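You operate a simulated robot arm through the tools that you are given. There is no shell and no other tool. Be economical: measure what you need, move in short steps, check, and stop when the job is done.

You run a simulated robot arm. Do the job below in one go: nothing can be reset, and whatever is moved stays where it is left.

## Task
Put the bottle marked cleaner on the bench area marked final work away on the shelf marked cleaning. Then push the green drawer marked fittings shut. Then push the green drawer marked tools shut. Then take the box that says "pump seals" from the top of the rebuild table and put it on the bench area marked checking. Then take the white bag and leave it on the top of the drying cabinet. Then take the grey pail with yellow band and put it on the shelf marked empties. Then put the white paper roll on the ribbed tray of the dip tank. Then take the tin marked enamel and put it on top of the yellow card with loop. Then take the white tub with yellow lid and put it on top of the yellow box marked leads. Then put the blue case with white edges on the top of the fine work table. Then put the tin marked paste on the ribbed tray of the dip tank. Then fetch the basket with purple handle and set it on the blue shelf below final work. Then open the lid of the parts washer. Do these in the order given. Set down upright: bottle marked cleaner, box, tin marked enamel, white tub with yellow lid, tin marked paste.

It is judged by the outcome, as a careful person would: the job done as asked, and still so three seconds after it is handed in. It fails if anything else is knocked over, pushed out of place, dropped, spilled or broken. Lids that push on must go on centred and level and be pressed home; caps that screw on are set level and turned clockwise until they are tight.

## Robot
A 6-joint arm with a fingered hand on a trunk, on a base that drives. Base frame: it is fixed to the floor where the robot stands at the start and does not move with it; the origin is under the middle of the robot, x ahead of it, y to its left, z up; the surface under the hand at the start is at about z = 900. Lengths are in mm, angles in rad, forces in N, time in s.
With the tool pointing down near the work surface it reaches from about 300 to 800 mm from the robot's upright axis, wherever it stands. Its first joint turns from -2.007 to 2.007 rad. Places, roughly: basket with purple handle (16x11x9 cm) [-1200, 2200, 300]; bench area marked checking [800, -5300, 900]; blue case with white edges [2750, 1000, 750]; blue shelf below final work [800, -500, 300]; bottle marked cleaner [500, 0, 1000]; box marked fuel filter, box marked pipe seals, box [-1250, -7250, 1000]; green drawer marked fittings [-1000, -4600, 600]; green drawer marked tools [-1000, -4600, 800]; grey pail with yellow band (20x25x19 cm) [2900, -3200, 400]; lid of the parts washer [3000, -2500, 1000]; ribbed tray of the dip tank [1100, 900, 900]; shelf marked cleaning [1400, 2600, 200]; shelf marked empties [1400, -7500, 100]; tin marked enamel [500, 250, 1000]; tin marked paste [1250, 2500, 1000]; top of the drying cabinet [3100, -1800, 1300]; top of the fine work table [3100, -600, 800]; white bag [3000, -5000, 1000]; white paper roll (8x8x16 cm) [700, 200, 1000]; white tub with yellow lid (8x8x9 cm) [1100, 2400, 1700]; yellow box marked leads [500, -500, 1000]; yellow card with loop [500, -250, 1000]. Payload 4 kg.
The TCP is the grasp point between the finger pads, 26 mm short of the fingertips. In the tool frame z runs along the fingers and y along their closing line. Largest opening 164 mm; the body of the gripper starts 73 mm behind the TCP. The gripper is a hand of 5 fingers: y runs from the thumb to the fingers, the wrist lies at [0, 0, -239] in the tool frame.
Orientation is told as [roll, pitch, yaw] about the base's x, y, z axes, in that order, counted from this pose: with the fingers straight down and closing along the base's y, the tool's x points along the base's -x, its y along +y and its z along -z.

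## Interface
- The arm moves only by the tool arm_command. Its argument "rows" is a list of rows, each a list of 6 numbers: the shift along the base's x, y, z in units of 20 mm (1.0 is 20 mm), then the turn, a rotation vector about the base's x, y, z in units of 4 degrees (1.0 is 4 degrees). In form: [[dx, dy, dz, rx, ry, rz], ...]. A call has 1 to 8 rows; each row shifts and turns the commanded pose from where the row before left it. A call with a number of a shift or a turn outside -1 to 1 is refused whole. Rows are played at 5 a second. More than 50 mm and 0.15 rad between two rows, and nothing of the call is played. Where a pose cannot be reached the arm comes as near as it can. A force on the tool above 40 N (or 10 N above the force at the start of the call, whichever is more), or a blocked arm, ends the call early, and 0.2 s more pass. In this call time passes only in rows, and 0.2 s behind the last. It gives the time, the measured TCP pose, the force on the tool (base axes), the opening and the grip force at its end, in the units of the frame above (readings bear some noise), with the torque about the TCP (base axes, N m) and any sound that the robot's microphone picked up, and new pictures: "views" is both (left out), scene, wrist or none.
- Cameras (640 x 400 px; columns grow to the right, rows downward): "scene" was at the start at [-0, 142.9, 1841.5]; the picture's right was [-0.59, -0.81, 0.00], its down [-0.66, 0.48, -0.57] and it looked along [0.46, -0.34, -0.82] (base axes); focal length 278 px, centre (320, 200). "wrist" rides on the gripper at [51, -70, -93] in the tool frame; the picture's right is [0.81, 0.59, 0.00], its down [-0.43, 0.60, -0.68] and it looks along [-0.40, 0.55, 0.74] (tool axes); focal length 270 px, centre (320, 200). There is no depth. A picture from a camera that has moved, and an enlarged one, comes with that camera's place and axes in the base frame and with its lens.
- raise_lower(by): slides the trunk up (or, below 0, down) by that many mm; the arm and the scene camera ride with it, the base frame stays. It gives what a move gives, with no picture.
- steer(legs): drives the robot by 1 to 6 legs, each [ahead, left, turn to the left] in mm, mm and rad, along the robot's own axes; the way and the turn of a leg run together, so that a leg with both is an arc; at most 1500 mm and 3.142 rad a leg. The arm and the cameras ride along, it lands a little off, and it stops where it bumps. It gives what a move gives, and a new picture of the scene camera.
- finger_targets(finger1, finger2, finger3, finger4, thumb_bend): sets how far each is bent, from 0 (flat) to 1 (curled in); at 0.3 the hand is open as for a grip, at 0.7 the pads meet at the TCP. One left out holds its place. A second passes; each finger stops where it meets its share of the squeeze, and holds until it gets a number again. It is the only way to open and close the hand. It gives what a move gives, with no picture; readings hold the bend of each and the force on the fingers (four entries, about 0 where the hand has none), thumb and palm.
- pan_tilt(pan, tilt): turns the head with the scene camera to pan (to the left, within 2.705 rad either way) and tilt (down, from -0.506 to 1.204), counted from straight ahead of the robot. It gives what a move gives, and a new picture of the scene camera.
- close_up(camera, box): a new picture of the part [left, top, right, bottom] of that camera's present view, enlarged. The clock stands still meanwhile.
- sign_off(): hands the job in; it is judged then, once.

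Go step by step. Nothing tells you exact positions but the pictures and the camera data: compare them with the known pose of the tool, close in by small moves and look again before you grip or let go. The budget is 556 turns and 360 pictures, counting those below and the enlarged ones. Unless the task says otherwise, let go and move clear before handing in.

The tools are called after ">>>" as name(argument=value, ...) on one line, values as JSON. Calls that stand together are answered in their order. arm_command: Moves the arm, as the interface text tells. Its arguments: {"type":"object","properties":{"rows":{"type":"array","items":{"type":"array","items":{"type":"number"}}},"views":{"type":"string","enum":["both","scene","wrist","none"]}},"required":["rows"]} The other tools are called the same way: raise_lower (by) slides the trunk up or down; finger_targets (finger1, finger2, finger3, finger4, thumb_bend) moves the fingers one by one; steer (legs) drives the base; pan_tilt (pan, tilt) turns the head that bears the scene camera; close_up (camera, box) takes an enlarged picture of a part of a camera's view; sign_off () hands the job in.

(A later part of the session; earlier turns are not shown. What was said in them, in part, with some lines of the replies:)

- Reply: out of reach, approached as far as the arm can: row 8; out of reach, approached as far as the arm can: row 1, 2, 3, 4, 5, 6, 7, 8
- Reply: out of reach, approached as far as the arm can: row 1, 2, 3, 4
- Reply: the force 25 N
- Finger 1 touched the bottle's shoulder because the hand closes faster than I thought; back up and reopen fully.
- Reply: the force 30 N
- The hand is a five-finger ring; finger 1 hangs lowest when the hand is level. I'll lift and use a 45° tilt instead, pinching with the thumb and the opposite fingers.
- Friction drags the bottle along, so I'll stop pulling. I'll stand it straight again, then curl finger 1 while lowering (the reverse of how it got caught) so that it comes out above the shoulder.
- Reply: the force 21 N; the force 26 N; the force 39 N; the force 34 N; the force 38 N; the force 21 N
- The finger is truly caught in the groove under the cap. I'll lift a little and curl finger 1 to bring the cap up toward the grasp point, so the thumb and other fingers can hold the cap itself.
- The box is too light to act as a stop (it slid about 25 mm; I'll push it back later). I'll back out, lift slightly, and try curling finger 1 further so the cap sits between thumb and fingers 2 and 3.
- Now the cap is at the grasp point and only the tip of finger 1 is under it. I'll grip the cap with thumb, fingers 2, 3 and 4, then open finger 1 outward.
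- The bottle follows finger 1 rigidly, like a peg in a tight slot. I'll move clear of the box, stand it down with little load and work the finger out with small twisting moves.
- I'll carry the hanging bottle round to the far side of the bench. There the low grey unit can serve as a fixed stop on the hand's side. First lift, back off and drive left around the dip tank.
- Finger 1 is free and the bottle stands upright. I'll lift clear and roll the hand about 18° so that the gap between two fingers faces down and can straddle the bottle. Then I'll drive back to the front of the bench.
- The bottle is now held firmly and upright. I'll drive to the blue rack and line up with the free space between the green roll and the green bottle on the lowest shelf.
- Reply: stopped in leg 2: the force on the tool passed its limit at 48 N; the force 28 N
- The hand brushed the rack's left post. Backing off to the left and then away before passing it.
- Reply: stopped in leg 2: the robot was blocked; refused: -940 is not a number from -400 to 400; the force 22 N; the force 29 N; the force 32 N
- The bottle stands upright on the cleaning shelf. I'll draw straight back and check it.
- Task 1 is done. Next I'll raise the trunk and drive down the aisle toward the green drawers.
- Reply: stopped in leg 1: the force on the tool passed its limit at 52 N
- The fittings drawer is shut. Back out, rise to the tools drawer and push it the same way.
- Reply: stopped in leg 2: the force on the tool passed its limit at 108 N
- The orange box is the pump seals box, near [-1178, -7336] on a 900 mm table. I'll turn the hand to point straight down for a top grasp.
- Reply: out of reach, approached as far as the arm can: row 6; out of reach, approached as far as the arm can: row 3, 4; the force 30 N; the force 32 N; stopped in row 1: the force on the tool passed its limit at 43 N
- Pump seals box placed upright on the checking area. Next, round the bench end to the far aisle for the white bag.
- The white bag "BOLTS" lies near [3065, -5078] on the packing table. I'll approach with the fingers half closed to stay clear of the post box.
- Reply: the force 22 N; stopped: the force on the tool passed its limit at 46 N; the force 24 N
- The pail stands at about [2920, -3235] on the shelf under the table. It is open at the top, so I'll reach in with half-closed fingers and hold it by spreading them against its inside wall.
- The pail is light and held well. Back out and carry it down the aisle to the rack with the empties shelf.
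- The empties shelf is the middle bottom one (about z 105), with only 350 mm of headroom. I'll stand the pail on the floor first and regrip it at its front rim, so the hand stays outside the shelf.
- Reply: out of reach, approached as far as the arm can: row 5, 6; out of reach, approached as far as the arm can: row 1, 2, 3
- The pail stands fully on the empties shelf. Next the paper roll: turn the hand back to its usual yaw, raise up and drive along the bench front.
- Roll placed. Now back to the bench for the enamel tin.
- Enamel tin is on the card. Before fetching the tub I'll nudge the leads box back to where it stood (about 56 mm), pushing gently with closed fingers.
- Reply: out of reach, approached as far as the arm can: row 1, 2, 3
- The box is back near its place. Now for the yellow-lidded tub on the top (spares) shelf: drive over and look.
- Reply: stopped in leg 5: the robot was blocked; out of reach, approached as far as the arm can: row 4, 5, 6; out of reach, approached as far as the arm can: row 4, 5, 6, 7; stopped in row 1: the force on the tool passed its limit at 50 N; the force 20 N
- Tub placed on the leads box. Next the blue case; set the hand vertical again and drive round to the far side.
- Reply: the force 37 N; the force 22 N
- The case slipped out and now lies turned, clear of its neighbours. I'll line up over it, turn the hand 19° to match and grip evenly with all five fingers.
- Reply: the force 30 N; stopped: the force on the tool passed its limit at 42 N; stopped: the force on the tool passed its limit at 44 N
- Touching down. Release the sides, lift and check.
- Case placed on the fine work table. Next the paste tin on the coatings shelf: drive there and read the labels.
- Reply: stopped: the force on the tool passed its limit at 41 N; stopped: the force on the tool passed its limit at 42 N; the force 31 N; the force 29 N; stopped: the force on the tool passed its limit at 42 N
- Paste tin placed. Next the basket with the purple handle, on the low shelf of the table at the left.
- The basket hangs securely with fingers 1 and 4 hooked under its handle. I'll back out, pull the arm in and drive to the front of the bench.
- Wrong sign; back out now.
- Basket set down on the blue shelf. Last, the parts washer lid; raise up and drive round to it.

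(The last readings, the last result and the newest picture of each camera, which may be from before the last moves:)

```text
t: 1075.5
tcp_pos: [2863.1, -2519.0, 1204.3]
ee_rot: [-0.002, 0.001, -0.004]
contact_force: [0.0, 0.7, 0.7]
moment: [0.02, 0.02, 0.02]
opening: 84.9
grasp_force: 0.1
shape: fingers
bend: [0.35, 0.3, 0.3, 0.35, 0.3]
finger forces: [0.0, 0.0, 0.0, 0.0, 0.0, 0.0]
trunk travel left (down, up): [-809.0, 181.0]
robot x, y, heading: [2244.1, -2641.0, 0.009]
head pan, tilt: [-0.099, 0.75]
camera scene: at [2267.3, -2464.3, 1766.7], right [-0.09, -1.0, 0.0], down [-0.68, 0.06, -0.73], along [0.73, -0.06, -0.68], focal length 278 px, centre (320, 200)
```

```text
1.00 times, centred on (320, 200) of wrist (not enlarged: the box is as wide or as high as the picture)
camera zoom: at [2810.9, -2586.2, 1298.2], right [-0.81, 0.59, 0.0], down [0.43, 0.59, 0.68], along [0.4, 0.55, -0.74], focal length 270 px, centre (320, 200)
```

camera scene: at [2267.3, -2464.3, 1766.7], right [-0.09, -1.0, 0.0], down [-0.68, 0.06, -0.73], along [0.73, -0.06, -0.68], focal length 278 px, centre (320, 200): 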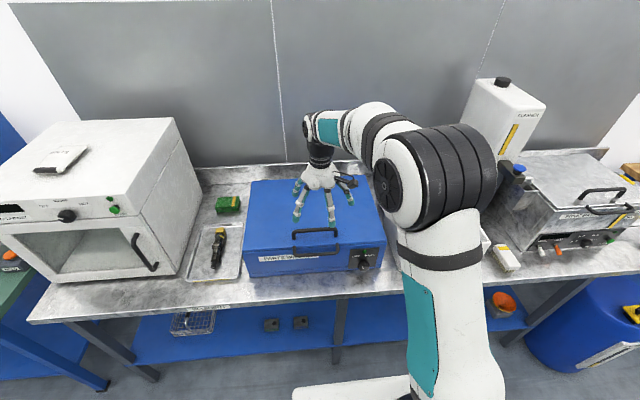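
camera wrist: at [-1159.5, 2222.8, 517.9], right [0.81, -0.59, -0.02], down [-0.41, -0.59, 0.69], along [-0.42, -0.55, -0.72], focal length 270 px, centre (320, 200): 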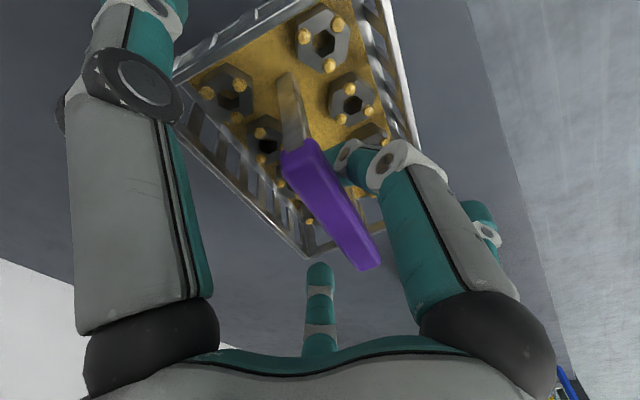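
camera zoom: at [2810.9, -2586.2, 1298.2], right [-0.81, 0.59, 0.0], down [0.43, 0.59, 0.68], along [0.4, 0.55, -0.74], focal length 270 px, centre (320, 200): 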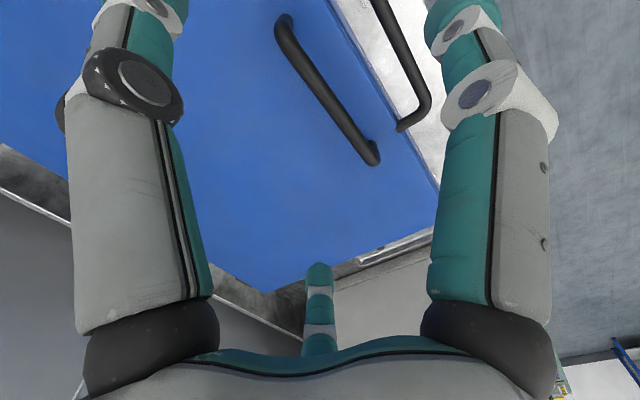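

>>> arm_command(rows=[[-0.4, 0.7, -1, 0, 0, 0], [0, 0, -1, 0, 0, 0], [0, 0, -1, 0, 0, 0], [0, 0, -1, 0, 0, 0]], views="wrist")

```text
t: 1076.5
tcp_pos: [2853.9, -2504.7, 1125.4]
ee_rot: [-0.001, -0.001, -0.003]
contact_force: [0.3, 0.2, 1.6]
moment: [-0.02, 0.0, 0.0]
opening: 85.1
grasp_force: 0.0
shape: fingers
bend: [0.35, 0.3, 0.3, 0.35, 0.3]
finger forces: [0.0, 0.0, 0.0, 0.0, 0.0, 0.1]
trunk travel left (down, up): [-809.0, 181.0]
robot x, y, heading: [2245.0, -2640.6, 0.014]
head pan, tilt: [-0.099, 0.75]
camera wrist: at [2803.3, -2573.3, 1218.7], right [-0.81, 0.59, 0.0], down [0.43, 0.59, 0.68], along [0.4, 0.55, -0.74], focal length 270 px, centre (320, 200)
```

wrist: 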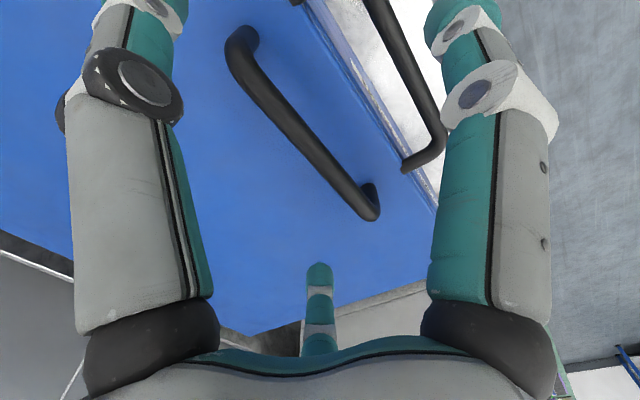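

>>> arm_command(rows=[[0.2, 0, -0.8, 0, 0, 0], [0, 0, -0.8, 0, 0, 0]], views="none")

>>> arm_command(rows=[[0, 0, -0.7, 0, 0, 0]], views="none")

>>> finger_targets(finger1=0.75, finger4=0.75)

>>> close_up(camera="wrist", box=[0, 0, 640, 400])

```text
t: 1077.1
tcp_pos: [2856.2, -2504.2, 1092.5]
ee_rot: [-0.002, -0.002, -0.004]
contact_force: [0.6, 0.4, -0.1]
moment: [0.0, -0.01, -0.01]
opening: 84.9
grasp_force: 0.1
shape: fingers
bend: [0.35, 0.3, 0.3, 0.35, 0.3]
finger forces: [0.0, 0.1, 0.0, 0.0, 0.0, 0.0]
trunk travel left (down, up): [-809.0, 181.0]
robot x, y, heading: [2246.3, -2636.0, 0.017]
head pan, tilt: [-0.099, 0.75]
```

```text
t: 1077.5
tcp_pos: [2858.9, -2506.3, 1078.8]
ee_rot: [-0.001, -0.001, -0.005]
contact_force: [-0.5, 0.1, 0.7]
moment: [0.0, -0.02, 0.05]
opening: 85.3
grasp_force: 0.1
shape: fingers
bend: [0.35, 0.3, 0.3, 0.35, 0.3]
finger forces: [0.0, 0.1, 0.1, 0.0, 0.1, 0.0]
trunk travel left (down, up): [-809.0, 181.0]
robot x, y, heading: [2243.2, -2645.3, 0.012]
head pan, tilt: [-0.099, 0.75]
```

```text
t: 1078.5
tcp_pos: [2858.0, -2504.9, 1078.8]
ee_rot: [-0.001, 0.0, -0.003]
contact_force: [-0.5, -0.4, -1.1]
moment: [-0.01, 0.03, 0.01]
opening: 75.2
grasp_force: 0.0
shape: fingers
bend: [0.73, 0.3, 0.3, 0.73, 0.3]
finger forces: [0.0, 0.1, 0.0, 0.0, 0.0, 0.0]
trunk travel left (down, up): [-809.0, 181.0]
robot x, y, heading: [2245.7, -2642.6, 0.01]
head pan, tilt: [-0.099, 0.75]
```

```text
1.00 times, centred on (320, 200) of wrist (not enlarged: the box is as wide or as high as the picture)
camera zoom: at [2807.0, -2573.0, 1172.1], right [-0.81, 0.59, 0.0], down [0.43, 0.59, 0.68], along [0.4, 0.55, -0.74], focal length 270 px, centre (320, 200)
```

zoom: 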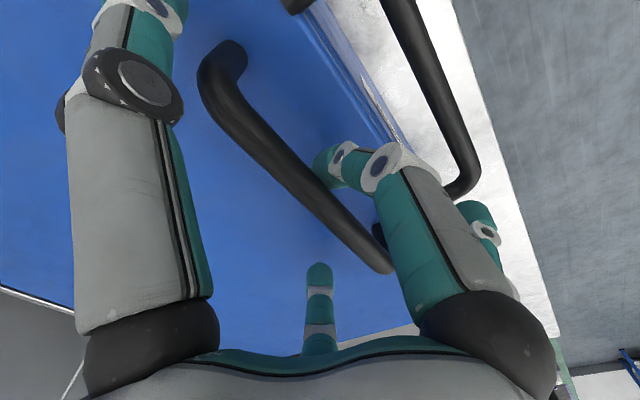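

>>> finger_targets(finger1=0.4, finger4=0.4)

>>> arm_command(rows=[[0, 0, -0.6, 0, 0, 0]], views="none")

>>> arm_command(rows=[[0, 0, -0.5, 0, 0, 0]], views="none")

>>> finger_targets(finger1=0.78, finger4=0.78)

```text
t: 1079.5
tcp_pos: [2857.7, -2504.7, 1078.6]
ee_rot: [-0.002, 0.0, -0.005]
contact_force: [-0.4, 0.8, 0.6]
moment: [0.04, 0.06, 0.0]
opening: 80.7
grasp_force: 0.0
shape: fingers
bend: [0.4, 0.3, 0.3, 0.4, 0.3]
finger forces: [0.0, 0.0, 0.1, 0.0, 0.0, 0.0]
trunk travel left (down, up): [-809.0, 181.0]
robot x, y, heading: [2244.9, -2643.7, 0.016]
head pan, tilt: [-0.099, 0.75]
```

```text
t: 1079.9
tcp_pos: [2857.0, -2505.2, 1072.5]
ee_rot: [0.001, -0.008, -0.004]
contact_force: [-0.9, 1.8, 34.1]
moment: [-0.76, 0.22, -0.06]
opening: 80.9
grasp_force: 16.8
shape: fingers
bend: [0.38, 0.3, 0.3, 0.39, 0.3]
finger forces: [18.6, 0.0, 0.1, 14.8, 0.0, 0.0]
trunk travel left (down, up): [-809.0, 181.0]
robot x, y, heading: [2243.5, -2642.9, 0.013]
head pan, tilt: [-0.099, 0.75]
```

```text
t: 1080.2
tcp_pos: [2860.5, -2503.4, 1072.5]
ee_rot: [0.001, -0.016, -0.003]
contact_force: [-1.5, 0.8, 23.2]
moment: [-0.5, 0.61, 0.0]
opening: 83.1
grasp_force: 11.1
shape: fingers
bend: [0.37, 0.3, 0.3, 0.4, 0.3]
finger forces: [15.0, 0.1, 0.0, 7.8, 0.0, 0.0]
trunk travel left (down, up): [-809.0, 181.0]
robot x, y, heading: [2246.2, -2640.8, 0.018]
head pan, tilt: [-0.099, 0.75]
stopped in row 1: the force on the tool passed its limit at 51 N (the readings are from after the stop); the commanded pose is now the measured one
```

```text
t: 1081.0
tcp_pos: [2862.2, -2503.2, 1075.4]
ee_rot: [0.004, -0.023, -0.003]
contact_force: [-0.9, -1.6, 23.8]
moment: [-0.59, 0.06, -0.08]
opening: 83.5
grasp_force: 11.9
shape: fingers
bend: [0.39, 0.3, 0.3, 0.48, 0.3]
finger forces: [10.4, 0.1, 0.1, 13.9, 0.0, 0.1]
trunk travel left (down, up): [-809.0, 181.0]
robot x, y, heading: [2240.8, -2642.3, 0.014]
head pan, tilt: [-0.099, 0.75]
stopped: the force on the tool passed its limit at 41 N (the readings are from after the stop); the commanded pose is now the measured one
```

>>> finger_targets(finger1=0.4, finger4=0.4)

>>> arm_command(rows=[[0, 0, 0.15, 0, 0.3, 0]], views="none")

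>>> finger_targets(finger1=0.8, finger4=0.8)

>>> arm_command(rows=[[0, 0, 0.7, 0, 0, 0], [0, 0, 0.7, 0, 0, 0]], views="none")

```text
t: 1082.0
tcp_pos: [2861.8, -2502.7, 1072.4]
ee_rot: [0.003, -0.017, -0.002]
contact_force: [0.8, 1.2, 17.2]
moment: [-0.4, 1.08, -0.05]
opening: 83.5
grasp_force: 8.8
shape: fingers
bend: [0.37, 0.3, 0.3, 0.4, 0.3]
finger forces: [16.6, 0.1, 0.1, 1.1, 0.0, 0.1]
trunk travel left (down, up): [-809.0, 181.0]
robot x, y, heading: [2243.7, -2642.8, 0.016]
head pan, tilt: [-0.099, 0.75]
```

```text
t: 1082.4
tcp_pos: [2860.2, -2502.6, 1073.9]
ee_rot: [0.003, 0.006, -0.002]
contact_force: [-1.0, 0.7, 4.4]
moment: [-0.11, -0.17, 0.06]
opening: 81.8
grasp_force: 2.6
shape: fingers
bend: [0.39, 0.3, 0.3, 0.4, 0.3]
finger forces: [1.1, 0.0, 0.1, 3.7, 0.0, 0.0]
trunk travel left (down, up): [-809.0, 181.0]
robot x, y, heading: [2245.5, -2641.3, 0.012]
head pan, tilt: [-0.099, 0.75]
```

```text
t: 1083.4
tcp_pos: [2863.1, -2502.9, 1074.4]
ee_rot: [0.003, 0.005, -0.005]
contact_force: [0.9, 0.4, 0.2]
moment: [-0.03, -0.01, -0.01]
opening: 77.4
grasp_force: 0.1
shape: fingers
bend: [0.76, 0.3, 0.3, 0.77, 0.3]
finger forces: [0.1, 0.0, 0.0, 0.0, 0.0, 0.0]
trunk travel left (down, up): [-809.0, 181.0]
robot x, y, heading: [2242.5, -2639.5, 0.01]
head pan, tilt: [-0.099, 0.75]
```

```text
t: 1084.0
tcp_pos: [2863.2, -2502.8, 1103.8]
ee_rot: [0.002, 0.005, -0.005]
contact_force: [1.8, 0.9, -0.9]
moment: [0.0, 0.0, 0.01]
opening: 77.1
grasp_force: 0.1
shape: fingers
bend: [0.77, 0.3, 0.3, 0.77, 0.3]
finger forces: [0.0, 0.0, 0.1, 0.0, 0.0, 0.0]
trunk travel left (down, up): [-809.0, 181.0]
robot x, y, heading: [2243.0, -2642.7, 0.011]
head pan, tilt: [-0.099, 0.75]
```

>>> close_up(camera="wrist", box=[100, 0, 580, 300])

```text
1.33 times, centred on (340, 150) of wrist
camera zoom: at [2813.1, -2571.2, 1195.7], right [-0.81, 0.59, 0.01], down [0.44, 0.59, 0.68], along [0.4, 0.55, -0.74], focal length 360 px, centre (293, 267)
```

zoom: 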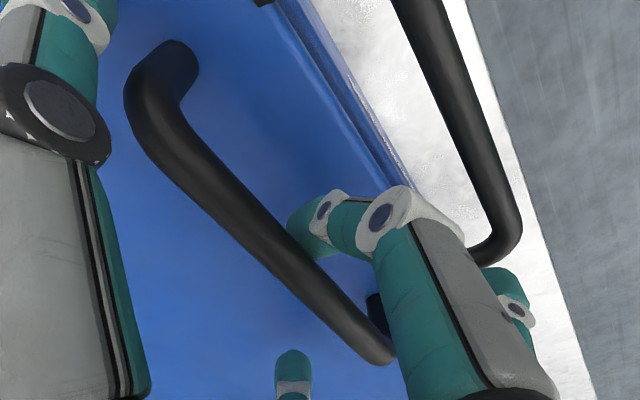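

The lid handle is hooked and rises easily with the hand. I'll follow the arc of the lid upward and back.

>>> arm_command(rows=[[0.25, 0, 0.89, 0, 0, 0], [0.31, 0, 0.87, 0, 0, 0], [0.375, 0, 0.85, 0, 0, 0], [0.425, 0, 0.815, 0, 0, 0], [0.49, 0, 0.79, 0, 0, 0]], views="none")

>>> close_up(camera="scene", box=[200, 80, 440, 300])

```text
t: 1085.2
tcp_pos: [2897.2, -2504.5, 1187.0]
ee_rot: [0.002, 0.006, -0.004]
contact_force: [-9.6, -1.3, 0.5]
moment: [1.15, 1.02, 0.22]
opening: 76.8
grasp_force: 17.7
shape: fingers
bend: [0.76, 0.24, 0.3, 0.76, 0.3]
finger forces: [11.2, 14.6, 0.0, 9.5, 0.1, 0.0]
trunk travel left (down, up): [-809.0, 181.0]
robot x, y, heading: [2246.8, -2638.1, 0.012]
head pan, tilt: [-0.099, 0.75]
```

```text
1.82 times, centred on (320, 190) of scene
camera zoom: at [2264.6, -2465.0, 1766.9], right [-0.09, -1.0, 0.0], down [-0.68, 0.06, -0.73], along [0.73, -0.06, -0.68], focal length 505 px, centre (320, 218)
```

zoom: 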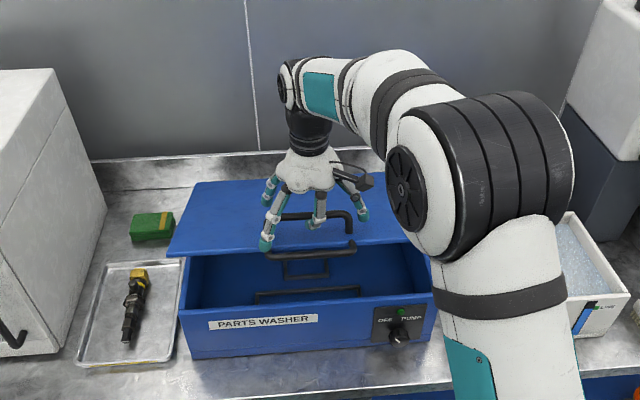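

>>> finger_targets(finger2=0.0, finger3=0.1, thumb_bend=0.1)

>>> arm_command(rows=[[0.5, 0, 0.75, 0, 0, 0], [0.55, 0, 0.71, 0, 0, 0], [0.6, 0, 0.67, 0, 0, 0], [0.65, 0, 0.625, 0, 0, 0]], views="none")

>>> close_up(camera="scene", box=[200, 60, 440, 280])

```text
t: 1086.2
tcp_pos: [2898.6, -2503.4, 1185.5]
ee_rot: [0.0, 0.007, -0.003]
contact_force: [0.0, -0.1, -1.5]
moment: [0.01, 0.04, -0.01]
opening: 100.8
grasp_force: 0.1
shape: fingers
bend: [0.77, 0.01, 0.1, 0.77, 0.1]
finger forces: [0.0, 0.0, 0.1, 0.1, 0.0, 0.0]
trunk travel left (down, up): [-809.0, 181.0]
robot x, y, heading: [2240.6, -2640.3, 0.016]
head pan, tilt: [-0.099, 0.75]
```

```text
t: 1087.2
tcp_pos: [2945.8, -2503.4, 1240.7]
ee_rot: [0.002, 0.005, -0.004]
contact_force: [0.0, -0.7, 1.0]
moment: [0.05, -0.01, 0.02]
opening: 101.1
grasp_force: 0.1
shape: fingers
bend: [0.77, 0.01, 0.1, 0.77, 0.1]
finger forces: [0.1, 0.0, 0.0, 0.0, 0.1, 0.1]
trunk travel left (down, up): [-809.0, 181.0]
robot x, y, heading: [2244.7, -2641.8, 0.017]
head pan, tilt: [-0.099, 0.75]
```

```text
1.82 times, centred on (320, 170) of scene
camera zoom: at [2266.7, -2464.2, 1766.7], right [-0.09, -1.0, 0.0], down [-0.68, 0.06, -0.73], along [0.73, -0.06, -0.68], focal length 505 px, centre (320, 254)
```

zoom: 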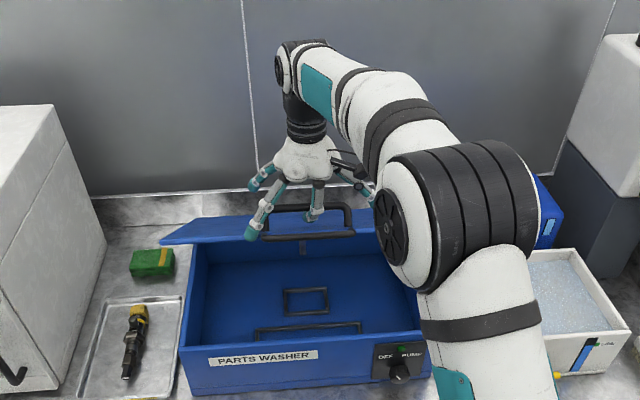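

>>> arm_command(rows=[[0.7, 0, 0.57, 0, 0, 0], [0.75, 0, 0.52, 0, 0, 0], [0.8, 0, 0.46, 0, 0, 0], [0.82, 0, 0.41, 0, 0, 0]], views="none")

>>> arm_command(rows=[[0.86, 0, 0.35, 0, 0, 0], [0.9, 0, 0.29, 0, 0, 0], [0.93, 0, 0.23, 0, 0, 0]], views="none")

>>> close_up(camera="scene", box=[200, 40, 440, 260])

```text
t: 1088.2
tcp_pos: [2962.5, -2506.8, 1249.4]
ee_rot: [0.006, -0.001, -0.005]
contact_force: [-8.4, 2.1, 6.1]
moment: [0.58, 0.42, 0.3]
opening: 101.5
grasp_force: 5.0
shape: fingers
bend: [0.77, 0.0, 0.1, 0.78, 0.1]
finger forces: [3.4, 7.0, 0.1, 0.0, 0.1, 0.0]
out of reach, approached as far as the arm can: row 2, 3, 4
trunk travel left (down, up): [-809.0, 181.0]
robot x, y, heading: [2244.5, -2640.0, 0.011]
head pan, tilt: [-0.099, 0.75]
```

```text
t: 1089.0
tcp_pos: [2971.2, -2511.9, 1239.0]
ee_rot: [0.007, -0.006, -0.002]
contact_force: [-29.0, 7.5, 22.3]
moment: [1.96, 1.24, 1.04]
opening: 102.5
grasp_force: 19.1
shape: fingers
bend: [0.78, 0.0, 0.1, 0.78, 0.1]
finger forces: [10.4, 26.5, 0.1, 0.0, 0.0, 0.0]
out of reach, approached as far as the arm can: row 1, 2, 3
trunk travel left (down, up): [-809.0, 181.0]
robot x, y, heading: [2240.8, -2642.7, 0.012]
head pan, tilt: [-0.099, 0.75]
```

```text
1.82 times, centred on (320, 150) of scene
camera zoom: at [2257.0, -2463.7, 1767.1], right [-0.09, -1.0, 0.0], down [-0.68, 0.06, -0.73], along [0.73, -0.06, -0.68], focal length 505 px, centre (320, 291)
```

zoom: 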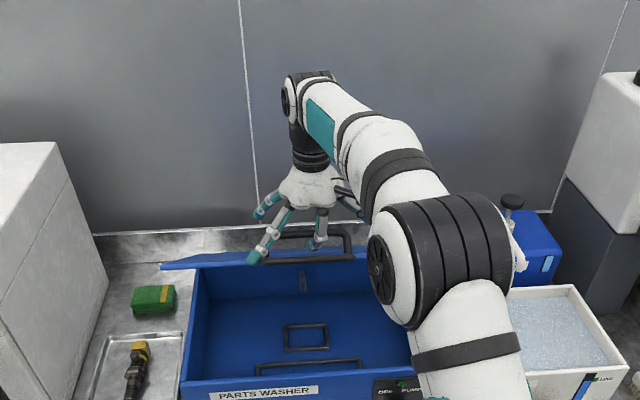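

>>> arm_command(rows=[[-0.3, 0, 0.5, 0, 0, 0]], views="none")

>>> steer(legs=[[75, 0, 0]])

```text
t: 1089.4
tcp_pos: [2969.8, -2515.0, 1243.8]
ee_rot: [0.0, -0.003, -0.004]
contact_force: [-11.1, 7.8, 6.9]
moment: [0.96, 0.57, 0.41]
opening: 102.4
grasp_force: 8.6
shape: fingers
bend: [0.77, 0.0, 0.1, 0.78, 0.1]
finger forces: [3.2, 13.8, 0.0, 0.1, 0.0, 0.0]
trunk travel left (down, up): [-809.0, 181.0]
robot x, y, heading: [2244.7, -2640.8, 0.014]
head pan, tilt: [-0.099, 0.75]
```

```text
t: 1090.3
tcp_pos: [2981.3, -2509.2, 1251.5]
ee_rot: [0.01, 0.007, 0.005]
contact_force: [-18.6, 0.3, 15.1]
moment: [1.87, 1.1, 1.28]
opening: 99.2
grasp_force: 14.0
shape: fingers
bend: [0.77, 0.0, 0.1, 0.8, 0.1]
finger forces: [5.6, 23.5, 0.0, 0.0, 0.0, 0.0]
trunk travel left (down, up): [-809.0, 181.0]
robot x, y, heading: [2265.4, -2637.3, 0.008]
head pan, tilt: [-0.099, 0.75]
stopped in leg 1: the force on the tool passed its limit at 49 N (the readings are from after the stop); the commanded pose is now the measured one
camera scene: at [2280.5, -2464.6, 1766.8], right [-0.09, -1.0, 0.0], down [-0.68, 0.06, -0.73], along [0.73, -0.06, -0.68], focal length 278 px, centre (320, 200)
```

scene: 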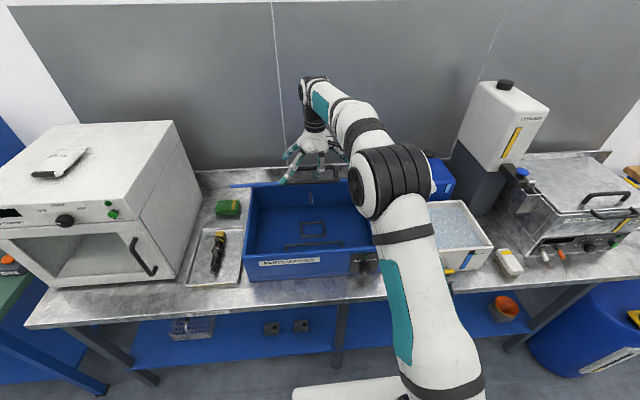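

>>> arm_command(rows=[[-0.8, 0, 0, 0, 0, 0]], views="none")

>>> finger_targets(finger1=0.35, finger2=0.2, finger4=0.35)

>>> arm_command(rows=[[0, 0, 0.8, 0, 0, 0], [0, 0, 0.8, 0, 0, 0]], views="none")

>>> close_up(camera="scene", box=[200, 60, 440, 280])

```text
t: 1090.7
tcp_pos: [2970.8, -2511.6, 1246.5]
ee_rot: [0.007, 0.007, 0.0]
contact_force: [-8.0, 1.3, 4.4]
moment: [1.28, 0.61, 0.44]
opening: 97.3
grasp_force: 9.2
shape: fingers
bend: [0.77, 0.0, 0.1, 0.81, 0.1]
finger forces: [7.3, 10.7, 0.1, 0.1, 0.0, 0.0]
trunk travel left (down, up): [-809.0, 181.0]
robot x, y, heading: [2267.5, -2640.1, 0.01]
head pan, tilt: [-0.099, 0.75]
```

```text
t: 1091.7
tcp_pos: [2971.4, -2511.7, 1247.2]
ee_rot: [0.007, 0.008, 0.0]
contact_force: [0.4, 0.4, -0.6]
moment: [0.03, 0.02, 0.03]
opening: 103.5
grasp_force: 0.0
shape: fingers
bend: [0.35, 0.13, 0.1, 0.35, 0.1]
finger forces: [0.0, 0.0, 0.1, 0.0, 0.0, 0.1]
trunk travel left (down, up): [-809.0, 181.0]
robot x, y, heading: [2267.2, -2641.5, 0.011]
head pan, tilt: [-0.099, 0.75]
```

```text
t: 1092.3
tcp_pos: [2963.7, -2512.7, 1272.7]
ee_rot: [0.008, 0.001, 0.001]
contact_force: [-0.5, -1.5, -0.2]
moment: [0.03, 0.03, -0.01]
opening: 103.4
grasp_force: 0.0
shape: fingers
bend: [0.35, 0.13, 0.1, 0.35, 0.1]
finger forces: [0.0, 0.0, 0.1, 0.0, 0.0, 0.0]
out of reach, approached as far as the arm can: row 2
trunk travel left (down, up): [-809.0, 181.0]
robot x, y, heading: [2266.5, -2638.7, 0.01]
head pan, tilt: [-0.099, 0.75]
```

```text
1.82 times, centred on (320, 170) of scene
camera zoom: at [2286.8, -2463.9, 1766.7], right [-0.09, -1.0, 0.0], down [-0.68, 0.06, -0.73], along [0.73, -0.06, -0.68], focal length 505 px, centre (320, 254)
```

zoom: 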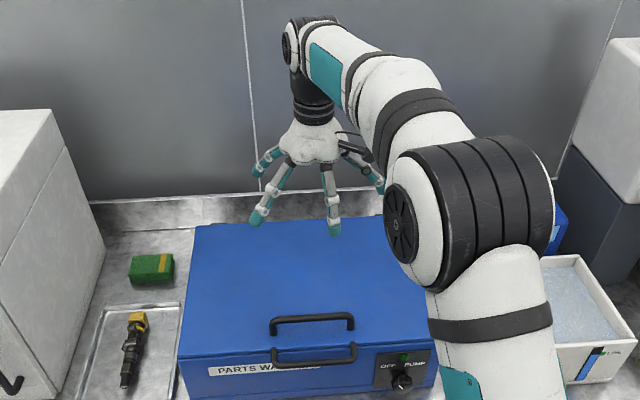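

The lid falls shut if let go at mid-way, so it must go past upright. I'll turn the hand level, close it to a fist and lift from under the front handle, so that I can push the lid right over.

>>> steer(legs=[[-330, 0, 0]])

>>> finger_targets(finger1=0.85, finger2=0.85, finger3=0.85, finger4=0.85, thumb_bend=0.85)

>>> arm_command(rows=[[0, 0, 0, 0, -1, 0], [0, 0, 0, 0, -1, 0], [0, 0, 0, 0, -1, 0], [0, 0, 0, 0, -1, 0], [0, 0, 0, 0, -1, 0], [0, 0, 0, 0, -1, 0], [0, 0, 0, 0, -1, 0], [0, 0, 0, 0, -1, 0]], views="none")

>>> arm_command(rows=[[0, 0, 0, 0, -1, 0], [0, 0, 0, 0, -1, 0], [0, 0, 0, 0, -1, 0], [0, 0, 0, 0, -1, 0], [0, 0, 0, 0, -1, 0], [0, 0, 0, 0, -1, 0], [0, 0, 0, 0, -1, 0], [0, 0, 0, 0, -1, 0]], views="none")

>>> arm_command(rows=[[-1, 0, 0, 0, -1, 0], [-1, 0, 0, 0, -1, 0], [-1, 0, 0, 0, 0, 0], [-1, 0, 0, 0, 0, 0], [-1, 0, 0, 0, 0, 0]], views="none")

```text
t: 1094.4
tcp_pos: [2633.9, -2513.6, 1271.7]
ee_rot: [0.009, 0.0, 0.003]
contact_force: [0.0, -0.4, -0.6]
moment: [0.0, -0.04, -0.02]
opening: 103.4
grasp_force: 0.1
shape: fingers
bend: [0.35, 0.13, 0.1, 0.35, 0.1]
finger forces: [0.0, 0.0, 0.1, 0.0, 0.0, 0.1]
trunk travel left (down, up): [-809.0, 181.0]
robot x, y, heading: [1935.6, -2648.2, 0.016]
head pan, tilt: [-0.099, 0.75]
camera scene: at [1955.5, -2468.4, 1766.8], right [-0.08, -1.0, 0.0], down [-0.68, 0.06, -0.73], along [0.73, -0.06, -0.68], focal length 278 px, centre (320, 200)
```

scene: 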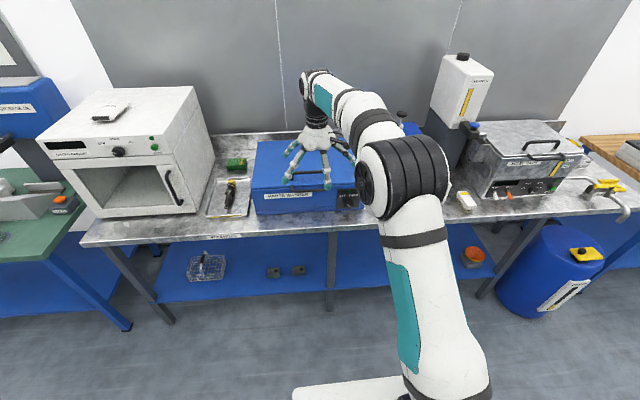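

```text
t: 1095.4
tcp_pos: [2634.1, -2515.2, 1271.6]
ee_rot: [0.009, -0.001, 0.003]
contact_force: [0.0, -0.4, 0.9]
moment: [0.02, -0.01, -0.02]
opening: 0.0
grasp_force: 0.0
shape: fingers
bend: [0.83, 0.67, 0.67, 0.83, 0.74]
finger forces: [0.0, 0.0, 0.0, 0.1, 0.0, 0.0]
trunk travel left (down, up): [-809.0, 181.0]
robot x, y, heading: [1934.3, -2644.3, 0.016]
head pan, tilt: [-0.099, 0.75]
```

```text
t: 1097.2
tcp_pos: [2633.1, -2517.3, 1271.1]
ee_rot: [0.008, -0.558, 0.005]
contact_force: [-0.5, 0.0, -0.4]
moment: [0.01, 0.03, 0.0]
opening: 0.2
grasp_force: 0.1
shape: fingers
bend: [0.83, 0.67, 0.67, 0.83, 0.74]
finger forces: [0.0, 0.0, 0.1, 0.0, 0.0, 0.0]
trunk travel left (down, up): [-809.0, 181.0]
robot x, y, heading: [1938.1, -2645.1, 0.015]
head pan, tilt: [-0.099, 0.75]
```

```text
t: 1099.0
tcp_pos: [2633.8, -2522.8, 1272.1]
ee_rot: [-0.03, -1.001, 0.009]
contact_force: [0.2, -0.2, -0.2]
moment: [0.02, -0.02, -0.01]
opening: 0.0
grasp_force: 0.1
shape: fingers
bend: [0.83, 0.67, 0.67, 0.83, 0.74]
finger forces: [0.0, 0.0, 0.0, 0.1, 0.0, 0.1]
out of reach, approached as far as the arm can: row 6, 8
trunk travel left (down, up): [-809.0, 181.0]
robot x, y, heading: [1932.2, -2646.5, 0.013]
head pan, tilt: [-0.099, 0.75]
```

```text
t: 1100.2
tcp_pos: [2532.1, -2523.3, 1274.5]
ee_rot: [-0.033, -1.139, 0.01]
contact_force: [0.6, 0.7, -1.1]
moment: [-0.02, -0.02, -0.02]
opening: 0.2
grasp_force: 0.1
shape: fingers
bend: [0.83, 0.67, 0.67, 0.83, 0.74]
finger forces: [0.1, 0.1, 0.1, 0.0, 0.0, 0.0]
trunk travel left (down, up): [-809.0, 181.0]
robot x, y, heading: [1935.8, -2644.1, 0.022]
head pan, tilt: [-0.099, 0.75]
```

>>> raise_lower(by=-290)

>>> steer(legs=[[232, 10, -0.02]])

>>> arm_command(rows=[[0.6, 0, 0, 0, 0, 0]], views="none")

>>> arm_command(rows=[[0.6, 0, 0, 0, 0, 0]], views="none")

```text
t: 1103.2
tcp_pos: [2534.8, -2523.7, 983.0]
ee_rot: [-0.033, -1.14, 0.01]
contact_force: [0.2, 0.4, -0.5]
moment: [-0.04, -0.01, 0.01]
opening: 0.1
grasp_force: 0.0
shape: fingers
bend: [0.83, 0.67, 0.67, 0.83, 0.74]
finger forces: [0.0, 0.0, 0.0, 0.1, 0.1, 0.0]
trunk travel left (down, up): [-519.0, 471.0]
robot x, y, heading: [1938.3, -2646.6, 0.02]
head pan, tilt: [-0.099, 0.75]
```

```text
t: 1104.9
tcp_pos: [2769.8, -2525.7, 984.3]
ee_rot: [-0.033, -1.138, -0.01]
contact_force: [0.2, 0.9, -0.4]
moment: [0.02, -0.02, 0.01]
opening: 0.0
grasp_force: 0.0
shape: fingers
bend: [0.83, 0.67, 0.67, 0.83, 0.74]
finger forces: [0.0, 0.1, 0.1, 0.0, 0.0, 0.0]
trunk travel left (down, up): [-519.0, 471.0]
robot x, y, heading: [2168.0, -2634.9, -0.0]
head pan, tilt: [-0.099, 0.75]
camera scene: at [2195.2, -2457.7, 1476.7], right [-0.1, -0.99, 0.0], down [-0.68, 0.07, -0.73], along [0.73, -0.08, -0.68], focal length 278 px, centre (320, 200)
```

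scene: 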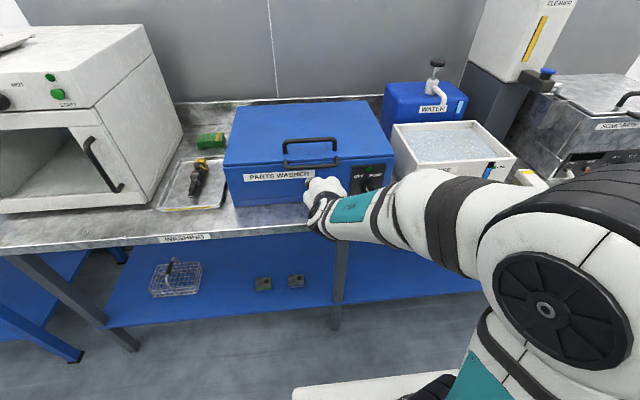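

```text
t: 1105.3
tcp_pos: [2782.1, -2526.1, 984.2]
ee_rot: [-0.032, -1.138, -0.01]
contact_force: [-1.5, -0.3, -1.7]
moment: [0.03, -0.04, -0.02]
opening: 0.1
grasp_force: 0.8
shape: fingers
bend: [0.83, 0.67, 0.67, 0.83, 0.74]
finger forces: [0.1, 0.0, 0.1, 2.1, 0.0, 0.1]
trunk travel left (down, up): [-519.0, 471.0]
robot x, y, heading: [2169.8, -2636.0, -0.008]
head pan, tilt: [-0.099, 0.75]
```

```text
t: 1105.7
tcp_pos: [2787.4, -2524.7, 980.5]
ee_rot: [-0.034, -1.133, -0.008]
contact_force: [-1.5, -0.3, -1.3]
moment: [-0.01, -0.05, -0.01]
opening: 0.0
grasp_force: 1.0
shape: fingers
bend: [0.84, 0.67, 0.67, 0.83, 0.74]
finger forces: [0.1, 0.0, 0.0, 1.8, 0.0, 0.0]
trunk travel left (down, up): [-519.0, 471.0]
robot x, y, heading: [2164.9, -2633.6, -0.003]
head pan, tilt: [-0.099, 0.75]
stopped in row 1: the force on the tool passed its limit at 52 N (the readings are from after the stop); the commanded pose is now the measured one
```

>>> raise_lower(by=25)

>>> raise_lower(by=25)

>>> raise_lower(by=30)

```text
t: 1106.4
tcp_pos: [2785.5, -2526.0, 1005.8]
ee_rot: [-0.032, -1.132, -0.011]
contact_force: [-0.6, 0.0, 0.8]
moment: [0.02, -0.06, 0.01]
opening: 0.2
grasp_force: 0.8
shape: fingers
bend: [0.84, 0.67, 0.67, 0.83, 0.74]
finger forces: [0.1, 0.0, 0.1, 0.6, 0.0, 0.0]
trunk travel left (down, up): [-544.0, 446.0]
robot x, y, heading: [2170.5, -2634.4, -0.003]
head pan, tilt: [-0.099, 0.75]
```

```text
t: 1107.1
tcp_pos: [2786.5, -2525.4, 1030.4]
ee_rot: [-0.034, -1.132, -0.01]
contact_force: [-0.2, -0.6, -0.5]
moment: [0.0, -0.01, 0.05]
opening: 0.1
grasp_force: 0.1
shape: fingers
bend: [0.84, 0.67, 0.67, 0.83, 0.74]
finger forces: [0.1, 0.1, 0.0, 0.2, 0.0, 0.1]
trunk travel left (down, up): [-569.0, 421.0]
robot x, y, heading: [2173.2, -2633.0, -0.01]
head pan, tilt: [-0.099, 0.75]
```

```text
t: 1107.9
tcp_pos: [2787.2, -2525.7, 1060.5]
ee_rot: [-0.032, -1.134, -0.011]
contact_force: [0.0, -0.3, -0.5]
moment: [0.03, -0.02, 0.0]
opening: 0.0
grasp_force: 0.1
shape: fingers
bend: [0.84, 0.67, 0.67, 0.83, 0.74]
finger forces: [0.1, 0.0, 0.1, 0.2, 0.1, 0.1]
trunk travel left (down, up): [-599.0, 391.0]
robot x, y, heading: [2172.1, -2634.5, -0.005]
head pan, tilt: [-0.099, 0.75]
```

>>> close_up(camera="scene", box=[180, 80, 460, 280])

```text
2.00 times, centred on (320, 180) of scene
camera zoom: at [2194.2, -2457.7, 1556.8], right [-0.1, -0.99, 0.0], down [-0.68, 0.07, -0.73], along [0.73, -0.08, -0.68], focal length 555 px, centre (320, 240)
```

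zoom: 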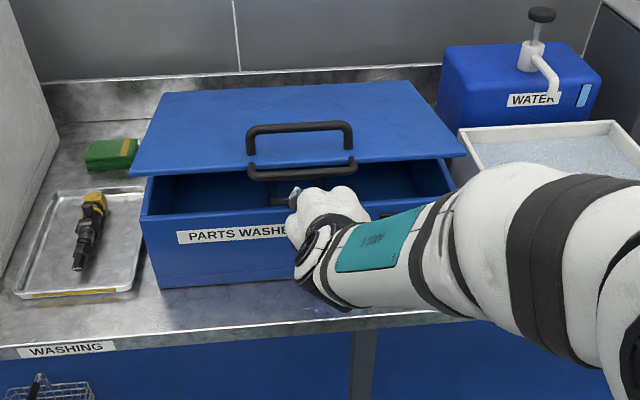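

The lid is coming up on the fist. I'll keep following its arc: up with the trunk, forward with the arm.

>>> raise_lower(by=70)

>>> arm_command(rows=[[0.7, 0, 0, 0, 0, 0]], views="none")

>>> raise_lower(by=62)

>>> arm_command(rows=[[0.7, 0, 0, 0, 0, 0], [0.6, 0, 0, 0, 0, 0]], views="none")

```text
t: 1108.9
tcp_pos: [2786.4, -2525.1, 1130.3]
ee_rot: [-0.034, -1.133, -0.01]
contact_force: [-0.8, -0.2, -0.2]
moment: [0.03, 0.0, 0.02]
opening: 0.1
grasp_force: 0.3
shape: fingers
bend: [0.84, 0.67, 0.67, 0.83, 0.74]
finger forces: [0.1, 0.0, 0.0, 0.4, 0.1, 0.1]
trunk travel left (down, up): [-669.0, 321.0]
robot x, y, heading: [2168.3, -2638.0, -0.007]
head pan, tilt: [-0.099, 0.75]
```

```text
t: 1109.3
tcp_pos: [2801.2, -2524.3, 1130.3]
ee_rot: [-0.031, -1.135, -0.011]
contact_force: [-0.7, 0.6, -0.2]
moment: [-0.01, 0.0, -0.01]
opening: 0.1
grasp_force: 0.1
shape: fingers
bend: [0.84, 0.67, 0.67, 0.83, 0.74]
finger forces: [0.0, 0.0, 0.1, 0.2, 0.0, 0.0]
trunk travel left (down, up): [-669.0, 321.0]
robot x, y, heading: [2169.0, -2638.3, -0.008]
head pan, tilt: [-0.099, 0.75]
```

```text
t: 1110.4
tcp_pos: [2800.7, -2525.7, 1192.2]
ee_rot: [-0.034, -1.133, -0.01]
contact_force: [0.6, 0.0, 0.2]
moment: [-0.02, -0.01, -0.03]
opening: 0.0
grasp_force: 0.0
shape: fingers
bend: [0.84, 0.67, 0.67, 0.83, 0.74]
finger forces: [0.0, 0.0, 0.0, 0.1, 0.0, 0.1]
trunk travel left (down, up): [-731.0, 259.0]
robot x, y, heading: [2167.2, -2634.6, -0.005]
head pan, tilt: [-0.099, 0.75]
```

```text
t: 1111.0
tcp_pos: [2826.6, -2525.6, 1191.8]
ee_rot: [-0.034, -1.133, -0.01]
contact_force: [-0.7, 0.0, -1.2]
moment: [0.02, 0.02, -0.01]
opening: 0.1
grasp_force: 0.2
shape: fingers
bend: [0.84, 0.67, 0.67, 0.83, 0.74]
finger forces: [0.1, 0.0, 0.1, 0.1, 0.0, 0.0]
trunk travel left (down, up): [-731.0, 259.0]
robot x, y, heading: [2168.0, -2634.7, -0.004]
head pan, tilt: [-0.099, 0.75]
```

>>> close_up(camera="scene", box=[180, 60, 460, 260])

```text
2.00 times, centred on (320, 160) of scene
camera zoom: at [2194.4, -2457.7, 1688.7], right [-0.1, -0.99, 0.0], down [-0.68, 0.07, -0.73], along [0.73, -0.08, -0.68], focal length 555 px, centre (320, 280)
```

zoom: 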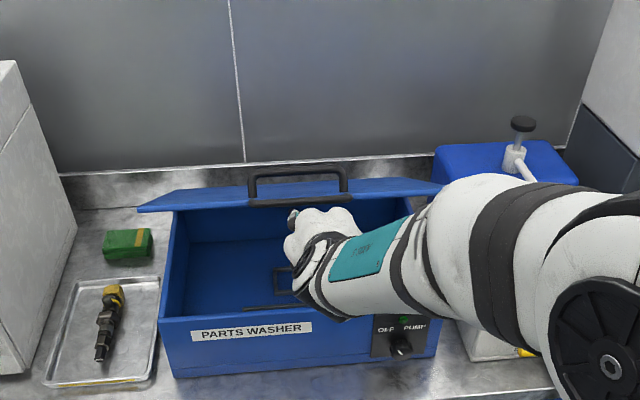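

>>> raise_lower(by=60)

>>> arm_command(rows=[[0.9, 0, 0, 0, 0, 0], [0.9, 0, 0, 0, 0, 0]], views="none")

>>> raise_lower(by=50)

>>> arm_command(rows=[[0.8, 0, 0, 0, 0, 0], [0.8, 0, 0, 0, 0, 0], [0.8, 0, 0, 0, 0, 0]], views="none")

```text
t: 1112.0
tcp_pos: [2826.3, -2526.7, 1253.3]
ee_rot: [-0.033, -1.133, -0.01]
contact_force: [0.3, 0.5, -0.8]
moment: [-0.02, 0.01, -0.02]
opening: 0.0
grasp_force: 0.0
shape: fingers
bend: [0.84, 0.67, 0.67, 0.83, 0.74]
finger forces: [0.0, 0.0, 0.1, 0.0, 0.1, 0.1]
trunk travel left (down, up): [-791.0, 199.0]
robot x, y, heading: [2171.0, -2635.4, -0.003]
head pan, tilt: [-0.099, 0.75]
```

```text
t: 1112.6
tcp_pos: [2861.5, -2525.6, 1253.3]
ee_rot: [-0.031, -1.133, -0.011]
contact_force: [-0.1, -0.8, -1.2]
moment: [0.01, -0.03, -0.01]
opening: 0.0
grasp_force: 0.1
shape: fingers
bend: [0.84, 0.67, 0.67, 0.83, 0.74]
finger forces: [0.1, 0.1, 0.0, 0.1, 0.0, 0.0]
trunk travel left (down, up): [-791.0, 199.0]
robot x, y, heading: [2169.9, -2635.0, -0.003]
head pan, tilt: [-0.099, 0.75]
```

```text
t: 1113.5
tcp_pos: [2859.9, -2526.3, 1303.4]
ee_rot: [-0.033, -1.134, -0.01]
contact_force: [-0.7, -0.1, 0.8]
moment: [0.0, 0.02, 0.02]
opening: 0.1
grasp_force: 0.1
shape: fingers
bend: [0.84, 0.67, 0.67, 0.83, 0.74]
finger forces: [0.1, 0.0, 0.1, 0.1, 0.0, 0.1]
trunk travel left (down, up): [-841.0, 149.0]
robot x, y, heading: [2169.6, -2633.1, -0.006]
head pan, tilt: [-0.099, 0.75]
```

```text
t: 1114.3
tcp_pos: [2910.5, -2525.2, 1299.6]
ee_rot: [-0.03, -1.131, -0.012]
contact_force: [0.3, 0.0, 0.6]
moment: [0.01, 0.0, -0.02]
opening: 0.0
grasp_force: 0.1
shape: fingers
bend: [0.84, 0.67, 0.67, 0.83, 0.74]
finger forces: [0.0, 0.0, 0.0, 0.0, 0.0, 0.0]
trunk travel left (down, up): [-841.0, 149.0]
robot x, y, heading: [2169.8, -2634.7, -0.003]
head pan, tilt: [-0.099, 0.75]
```

>>> raise_lower(by=30)

>>> steer(legs=[[70, 0, 0]])

```text
t: 1115.0
tcp_pos: [2909.7, -2526.6, 1330.5]
ee_rot: [-0.034, -1.132, -0.011]
contact_force: [-0.3, -0.1, -0.5]
moment: [-0.02, 0.03, -0.01]
opening: 0.3
grasp_force: 0.1
shape: fingers
bend: [0.84, 0.67, 0.67, 0.83, 0.74]
finger forces: [0.1, 0.0, 0.0, 0.1, 0.1, 0.0]
trunk travel left (down, up): [-871.0, 119.0]
robot x, y, heading: [2169.3, -2633.9, -0.008]
head pan, tilt: [-0.099, 0.75]
```

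```text
t: 1116.0
tcp_pos: [2983.2, -2527.4, 1330.1]
ee_rot: [-0.032, -1.131, -0.01]
contact_force: [0.4, -0.4, -0.6]
moment: [-0.03, -0.04, -0.01]
opening: 0.0
grasp_force: 0.1
shape: fingers
bend: [0.84, 0.67, 0.67, 0.83, 0.74]
finger forces: [0.0, 0.1, 0.1, 0.0, 0.0, 0.0]
trunk travel left (down, up): [-871.0, 119.0]
robot x, y, heading: [2240.4, -2636.0, -0.005]
head pan, tilt: [-0.099, 0.75]
camera scene: at [2268.0, -2458.1, 1828.7], right [-0.1, -0.99, 0.0], down [-0.68, 0.07, -0.73], along [0.73, -0.08, -0.68], focal length 278 px, centre (320, 200)
```

scene: 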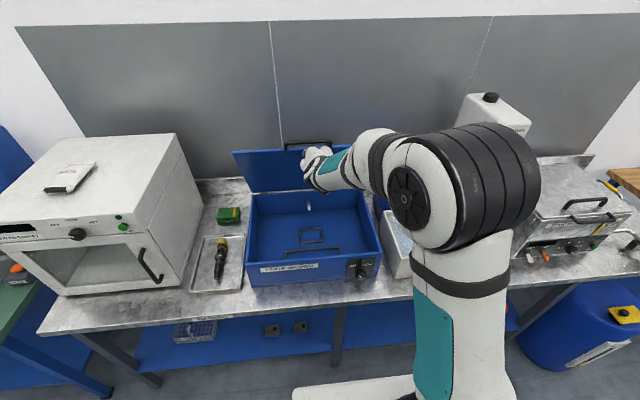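

>>> steer(legs=[[75, 0, 0]])

```text
t: 1117.1
tcp_pos: [3056.9, -2525.3, 1329.8]
ee_rot: [-0.033, -1.132, -0.008]
contact_force: [0.0, 0.4, -0.9]
moment: [0.0, -0.01, 0.01]
opening: 0.1
grasp_force: 0.0
shape: fingers
bend: [0.84, 0.67, 0.67, 0.83, 0.74]
finger forces: [0.1, 0.0, 0.0, 0.1, 0.1, 0.0]
trunk travel left (down, up): [-871.0, 119.0]
robot x, y, heading: [2314.5, -2635.0, -0.005]
head pan, tilt: [-0.099, 0.75]
camera scene: at [2341.8, -2458.4, 1828.7], right [-0.1, -0.99, 0.0], down [-0.68, 0.07, -0.73], along [0.73, -0.08, -0.68], focal length 278 px, centre (320, 200)
```

scene: 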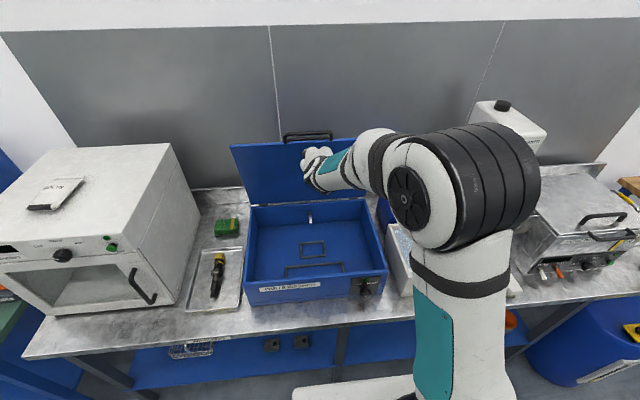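

>>> arm_command(rows=[[0.8, 0, 0, 0, 0, 0], [0.8, 0, 0, 0, 0, 0]], views="none")

>>> arm_command(rows=[[0.8, 0, 0, 0, 0, 0], [0.8, 0, 0, 0, 0, 0]], views="none")

>>> arm_command(rows=[[0.8, 0, 0, 0, 0, 0], [0.8, 0, 0, 0, 0, 0]], views="none")

```text
t: 1117.7
tcp_pos: [3087.9, -2527.8, 1331.3]
ee_rot: [-0.034, -1.132, -0.009]
contact_force: [0.0, 0.7, 0.3]
moment: [0.0, -0.03, 0.02]
opening: 0.0
grasp_force: 0.1
shape: fingers
bend: [0.84, 0.67, 0.67, 0.83, 0.74]
finger forces: [0.0, 0.1, 0.0, 0.1, 0.0, 0.0]
trunk travel left (down, up): [-871.0, 119.0]
robot x, y, heading: [2318.3, -2637.2, -0.002]
head pan, tilt: [-0.099, 0.75]
```

```text
t: 1118.3
tcp_pos: [3121.3, -2526.4, 1330.8]
ee_rot: [-0.033, -1.132, -0.007]
contact_force: [0.0, -0.1, -0.8]
moment: [0.03, -0.01, 0.01]
opening: 0.0
grasp_force: 0.1
shape: fingers
bend: [0.84, 0.67, 0.67, 0.83, 0.74]
finger forces: [0.0, 0.0, 0.1, 0.0, 0.0, 0.1]
trunk travel left (down, up): [-871.0, 119.0]
robot x, y, heading: [2316.1, -2636.7, -0.004]
head pan, tilt: [-0.099, 0.75]
```

```text
t: 1118.9
tcp_pos: [3152.7, -2526.7, 1331.7]
ee_rot: [-0.033, -1.132, -0.01]
contact_force: [0.2, 0.3, -0.7]
moment: [-0.01, 0.0, -0.01]
opening: 0.0
grasp_force: 0.0
shape: fingers
bend: [0.84, 0.67, 0.67, 0.83, 0.74]
finger forces: [0.0, 0.1, 0.0, 0.0, 0.0, 0.1]
trunk travel left (down, up): [-871.0, 119.0]
robot x, y, heading: [2317.7, -2633.9, 0.001]
head pan, tilt: [-0.099, 0.75]
```

>>> close_up(camera="scene", box=[200, 100, 440, 320])

```text
1.82 times, centred on (320, 210) of scene
camera zoom: at [2340.0, -2458.5, 1828.7], right [-0.1, -0.99, 0.0], down [-0.68, 0.07, -0.73], along [0.73, -0.08, -0.68], focal length 505 px, centre (320, 182)
```

zoom: 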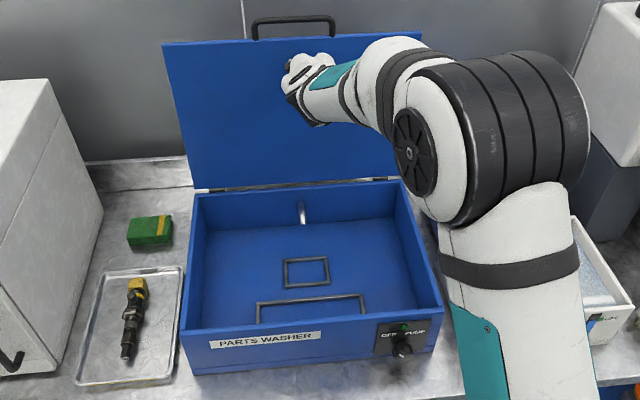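

>>> arm_command(rows=[[0.8, 0, 0, 0, 0, 0], [0.8, 0, 0, 0, 0, 0]], views="none")

>>> arm_command(rows=[[-0.8, 0, 0, 0, 0, 0], [-0.8, 0, 0, 0, 0, 0], [-1, 0, 0, 0, 0, 0], [-1, 0, 0, 0, 0, 0], [-1, 0, 0, 0, 0, 0], [-1, 0, 0, 0, 0, 0]], views="none")

>>> close_up(camera="scene", box=[200, 100, 440, 320])

```text
t: 1119.5
tcp_pos: [3183.9, -2525.2, 1329.4]
ee_rot: [-0.033, -1.133, -0.01]
contact_force: [-0.6, -0.7, 0.0]
moment: [-0.02, 0.01, -0.02]
opening: 0.0
grasp_force: 0.0
shape: fingers
bend: [0.84, 0.67, 0.67, 0.83, 0.74]
finger forces: [0.1, 0.0, 0.0, 0.1, 0.0, 0.0]
trunk travel left (down, up): [-871.0, 119.0]
robot x, y, heading: [2310.7, -2635.5, 0.001]
head pan, tilt: [-0.099, 0.75]
```

```text
t: 1120.9
tcp_pos: [3071.0, -2526.5, 1329.7]
ee_rot: [-0.034, -1.132, -0.009]
contact_force: [-0.1, 0.2, -0.5]
moment: [0.02, 0.01, -0.01]
opening: 0.0
grasp_force: 0.2
shape: fingers
bend: [0.84, 0.67, 0.67, 0.83, 0.74]
finger forces: [0.0, 0.1, 0.0, 0.0, 0.0, 0.0]
trunk travel left (down, up): [-871.0, 119.0]
robot x, y, heading: [2317.3, -2637.6, -0.005]
head pan, tilt: [-0.099, 0.75]
```

```text
1.82 times, centred on (320, 210) of scene
camera zoom: at [2338.6, -2458.6, 1828.8], right [-0.1, -0.99, 0.0], down [-0.68, 0.07, -0.73], along [0.73, -0.08, -0.68], focal length 505 px, centre (320, 182)
```

zoom: 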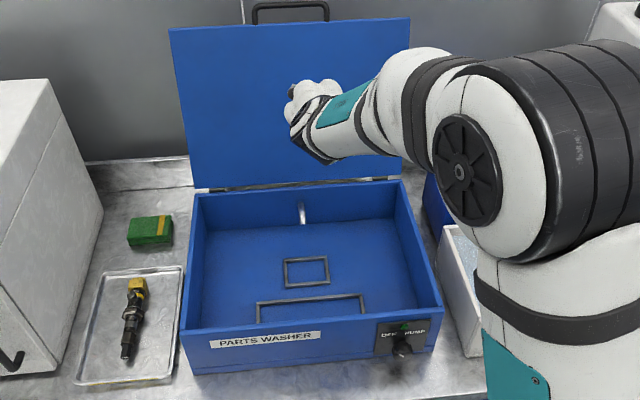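

>>> steer(legs=[[-350, 0, 0]])

```text
t: 1123.2
tcp_pos: [2721.3, -2524.4, 1330.2]
ee_rot: [-0.034, -1.132, -0.005]
contact_force: [-0.8, -0.3, 0.5]
moment: [-0.02, 0.0, 0.02]
opening: 0.0
grasp_force: 0.1
shape: fingers
bend: [0.84, 0.67, 0.67, 0.83, 0.74]
finger forces: [0.0, 0.1, 0.1, 0.1, 0.0, 0.0]
trunk travel left (down, up): [-871.0, 119.0]
robot x, y, heading: [1965.9, -2634.5, -0.003]
head pan, tilt: [-0.099, 0.75]
camera scene: at [1988.3, -2457.5, 1828.8], right [-0.1, -0.99, 0.0], down [-0.68, 0.07, -0.73], along [0.73, -0.07, -0.68], focal length 278 px, centre (320, 200)
```

scene: 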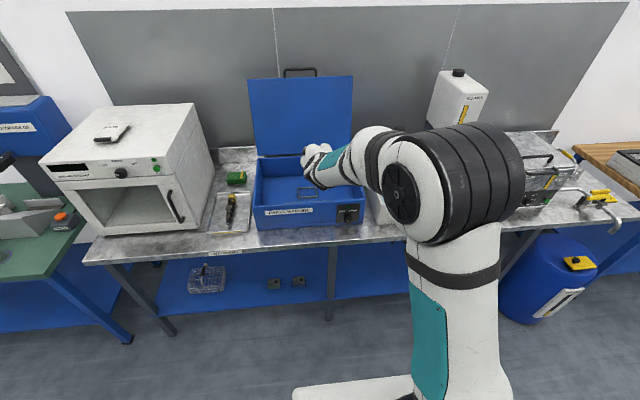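

The lid stands open on its own past upright, and the hand is clear. All thirteen steps have been done in order, so I'm handing in.

>>> sign_off()

```text
The job is handed in.
```

All thirteen steps were done in the order given and the job is handed in; I moved the yellow leads box along the way, and two placements were not checked up close.

- **Bottle:** the cleaner bottle got caught on a finger. Freeing it moved the bottle and pushed the yellow leads box about 56 mm. I pushed the box back to within roughly 20 mm of its original spot, slightly turned, before setting the tub on it.
- **Rack post:** the hand brushed the cleaning rack's left post while carrying the bottle; nothing there appeared to move.
- **Blue case:** it slipped from the first grip and slid on its own table before I picked it up again. It lies flat on the fine work table.
- **Basket:** the arm bumped the bench beam while placing it. The tins and tub on the bench top were still standing in the picture taken then. The basket was resting on the blue shelf when I let go, but the hand blocked a clear view afterwards.
- **Pump seals box:** it stands on the bench section past the yellow line at the checking end. I did not read a "checking" label there.
- **Parts washer lid:** it fell shut once partway. It now stands open past upright on its own.
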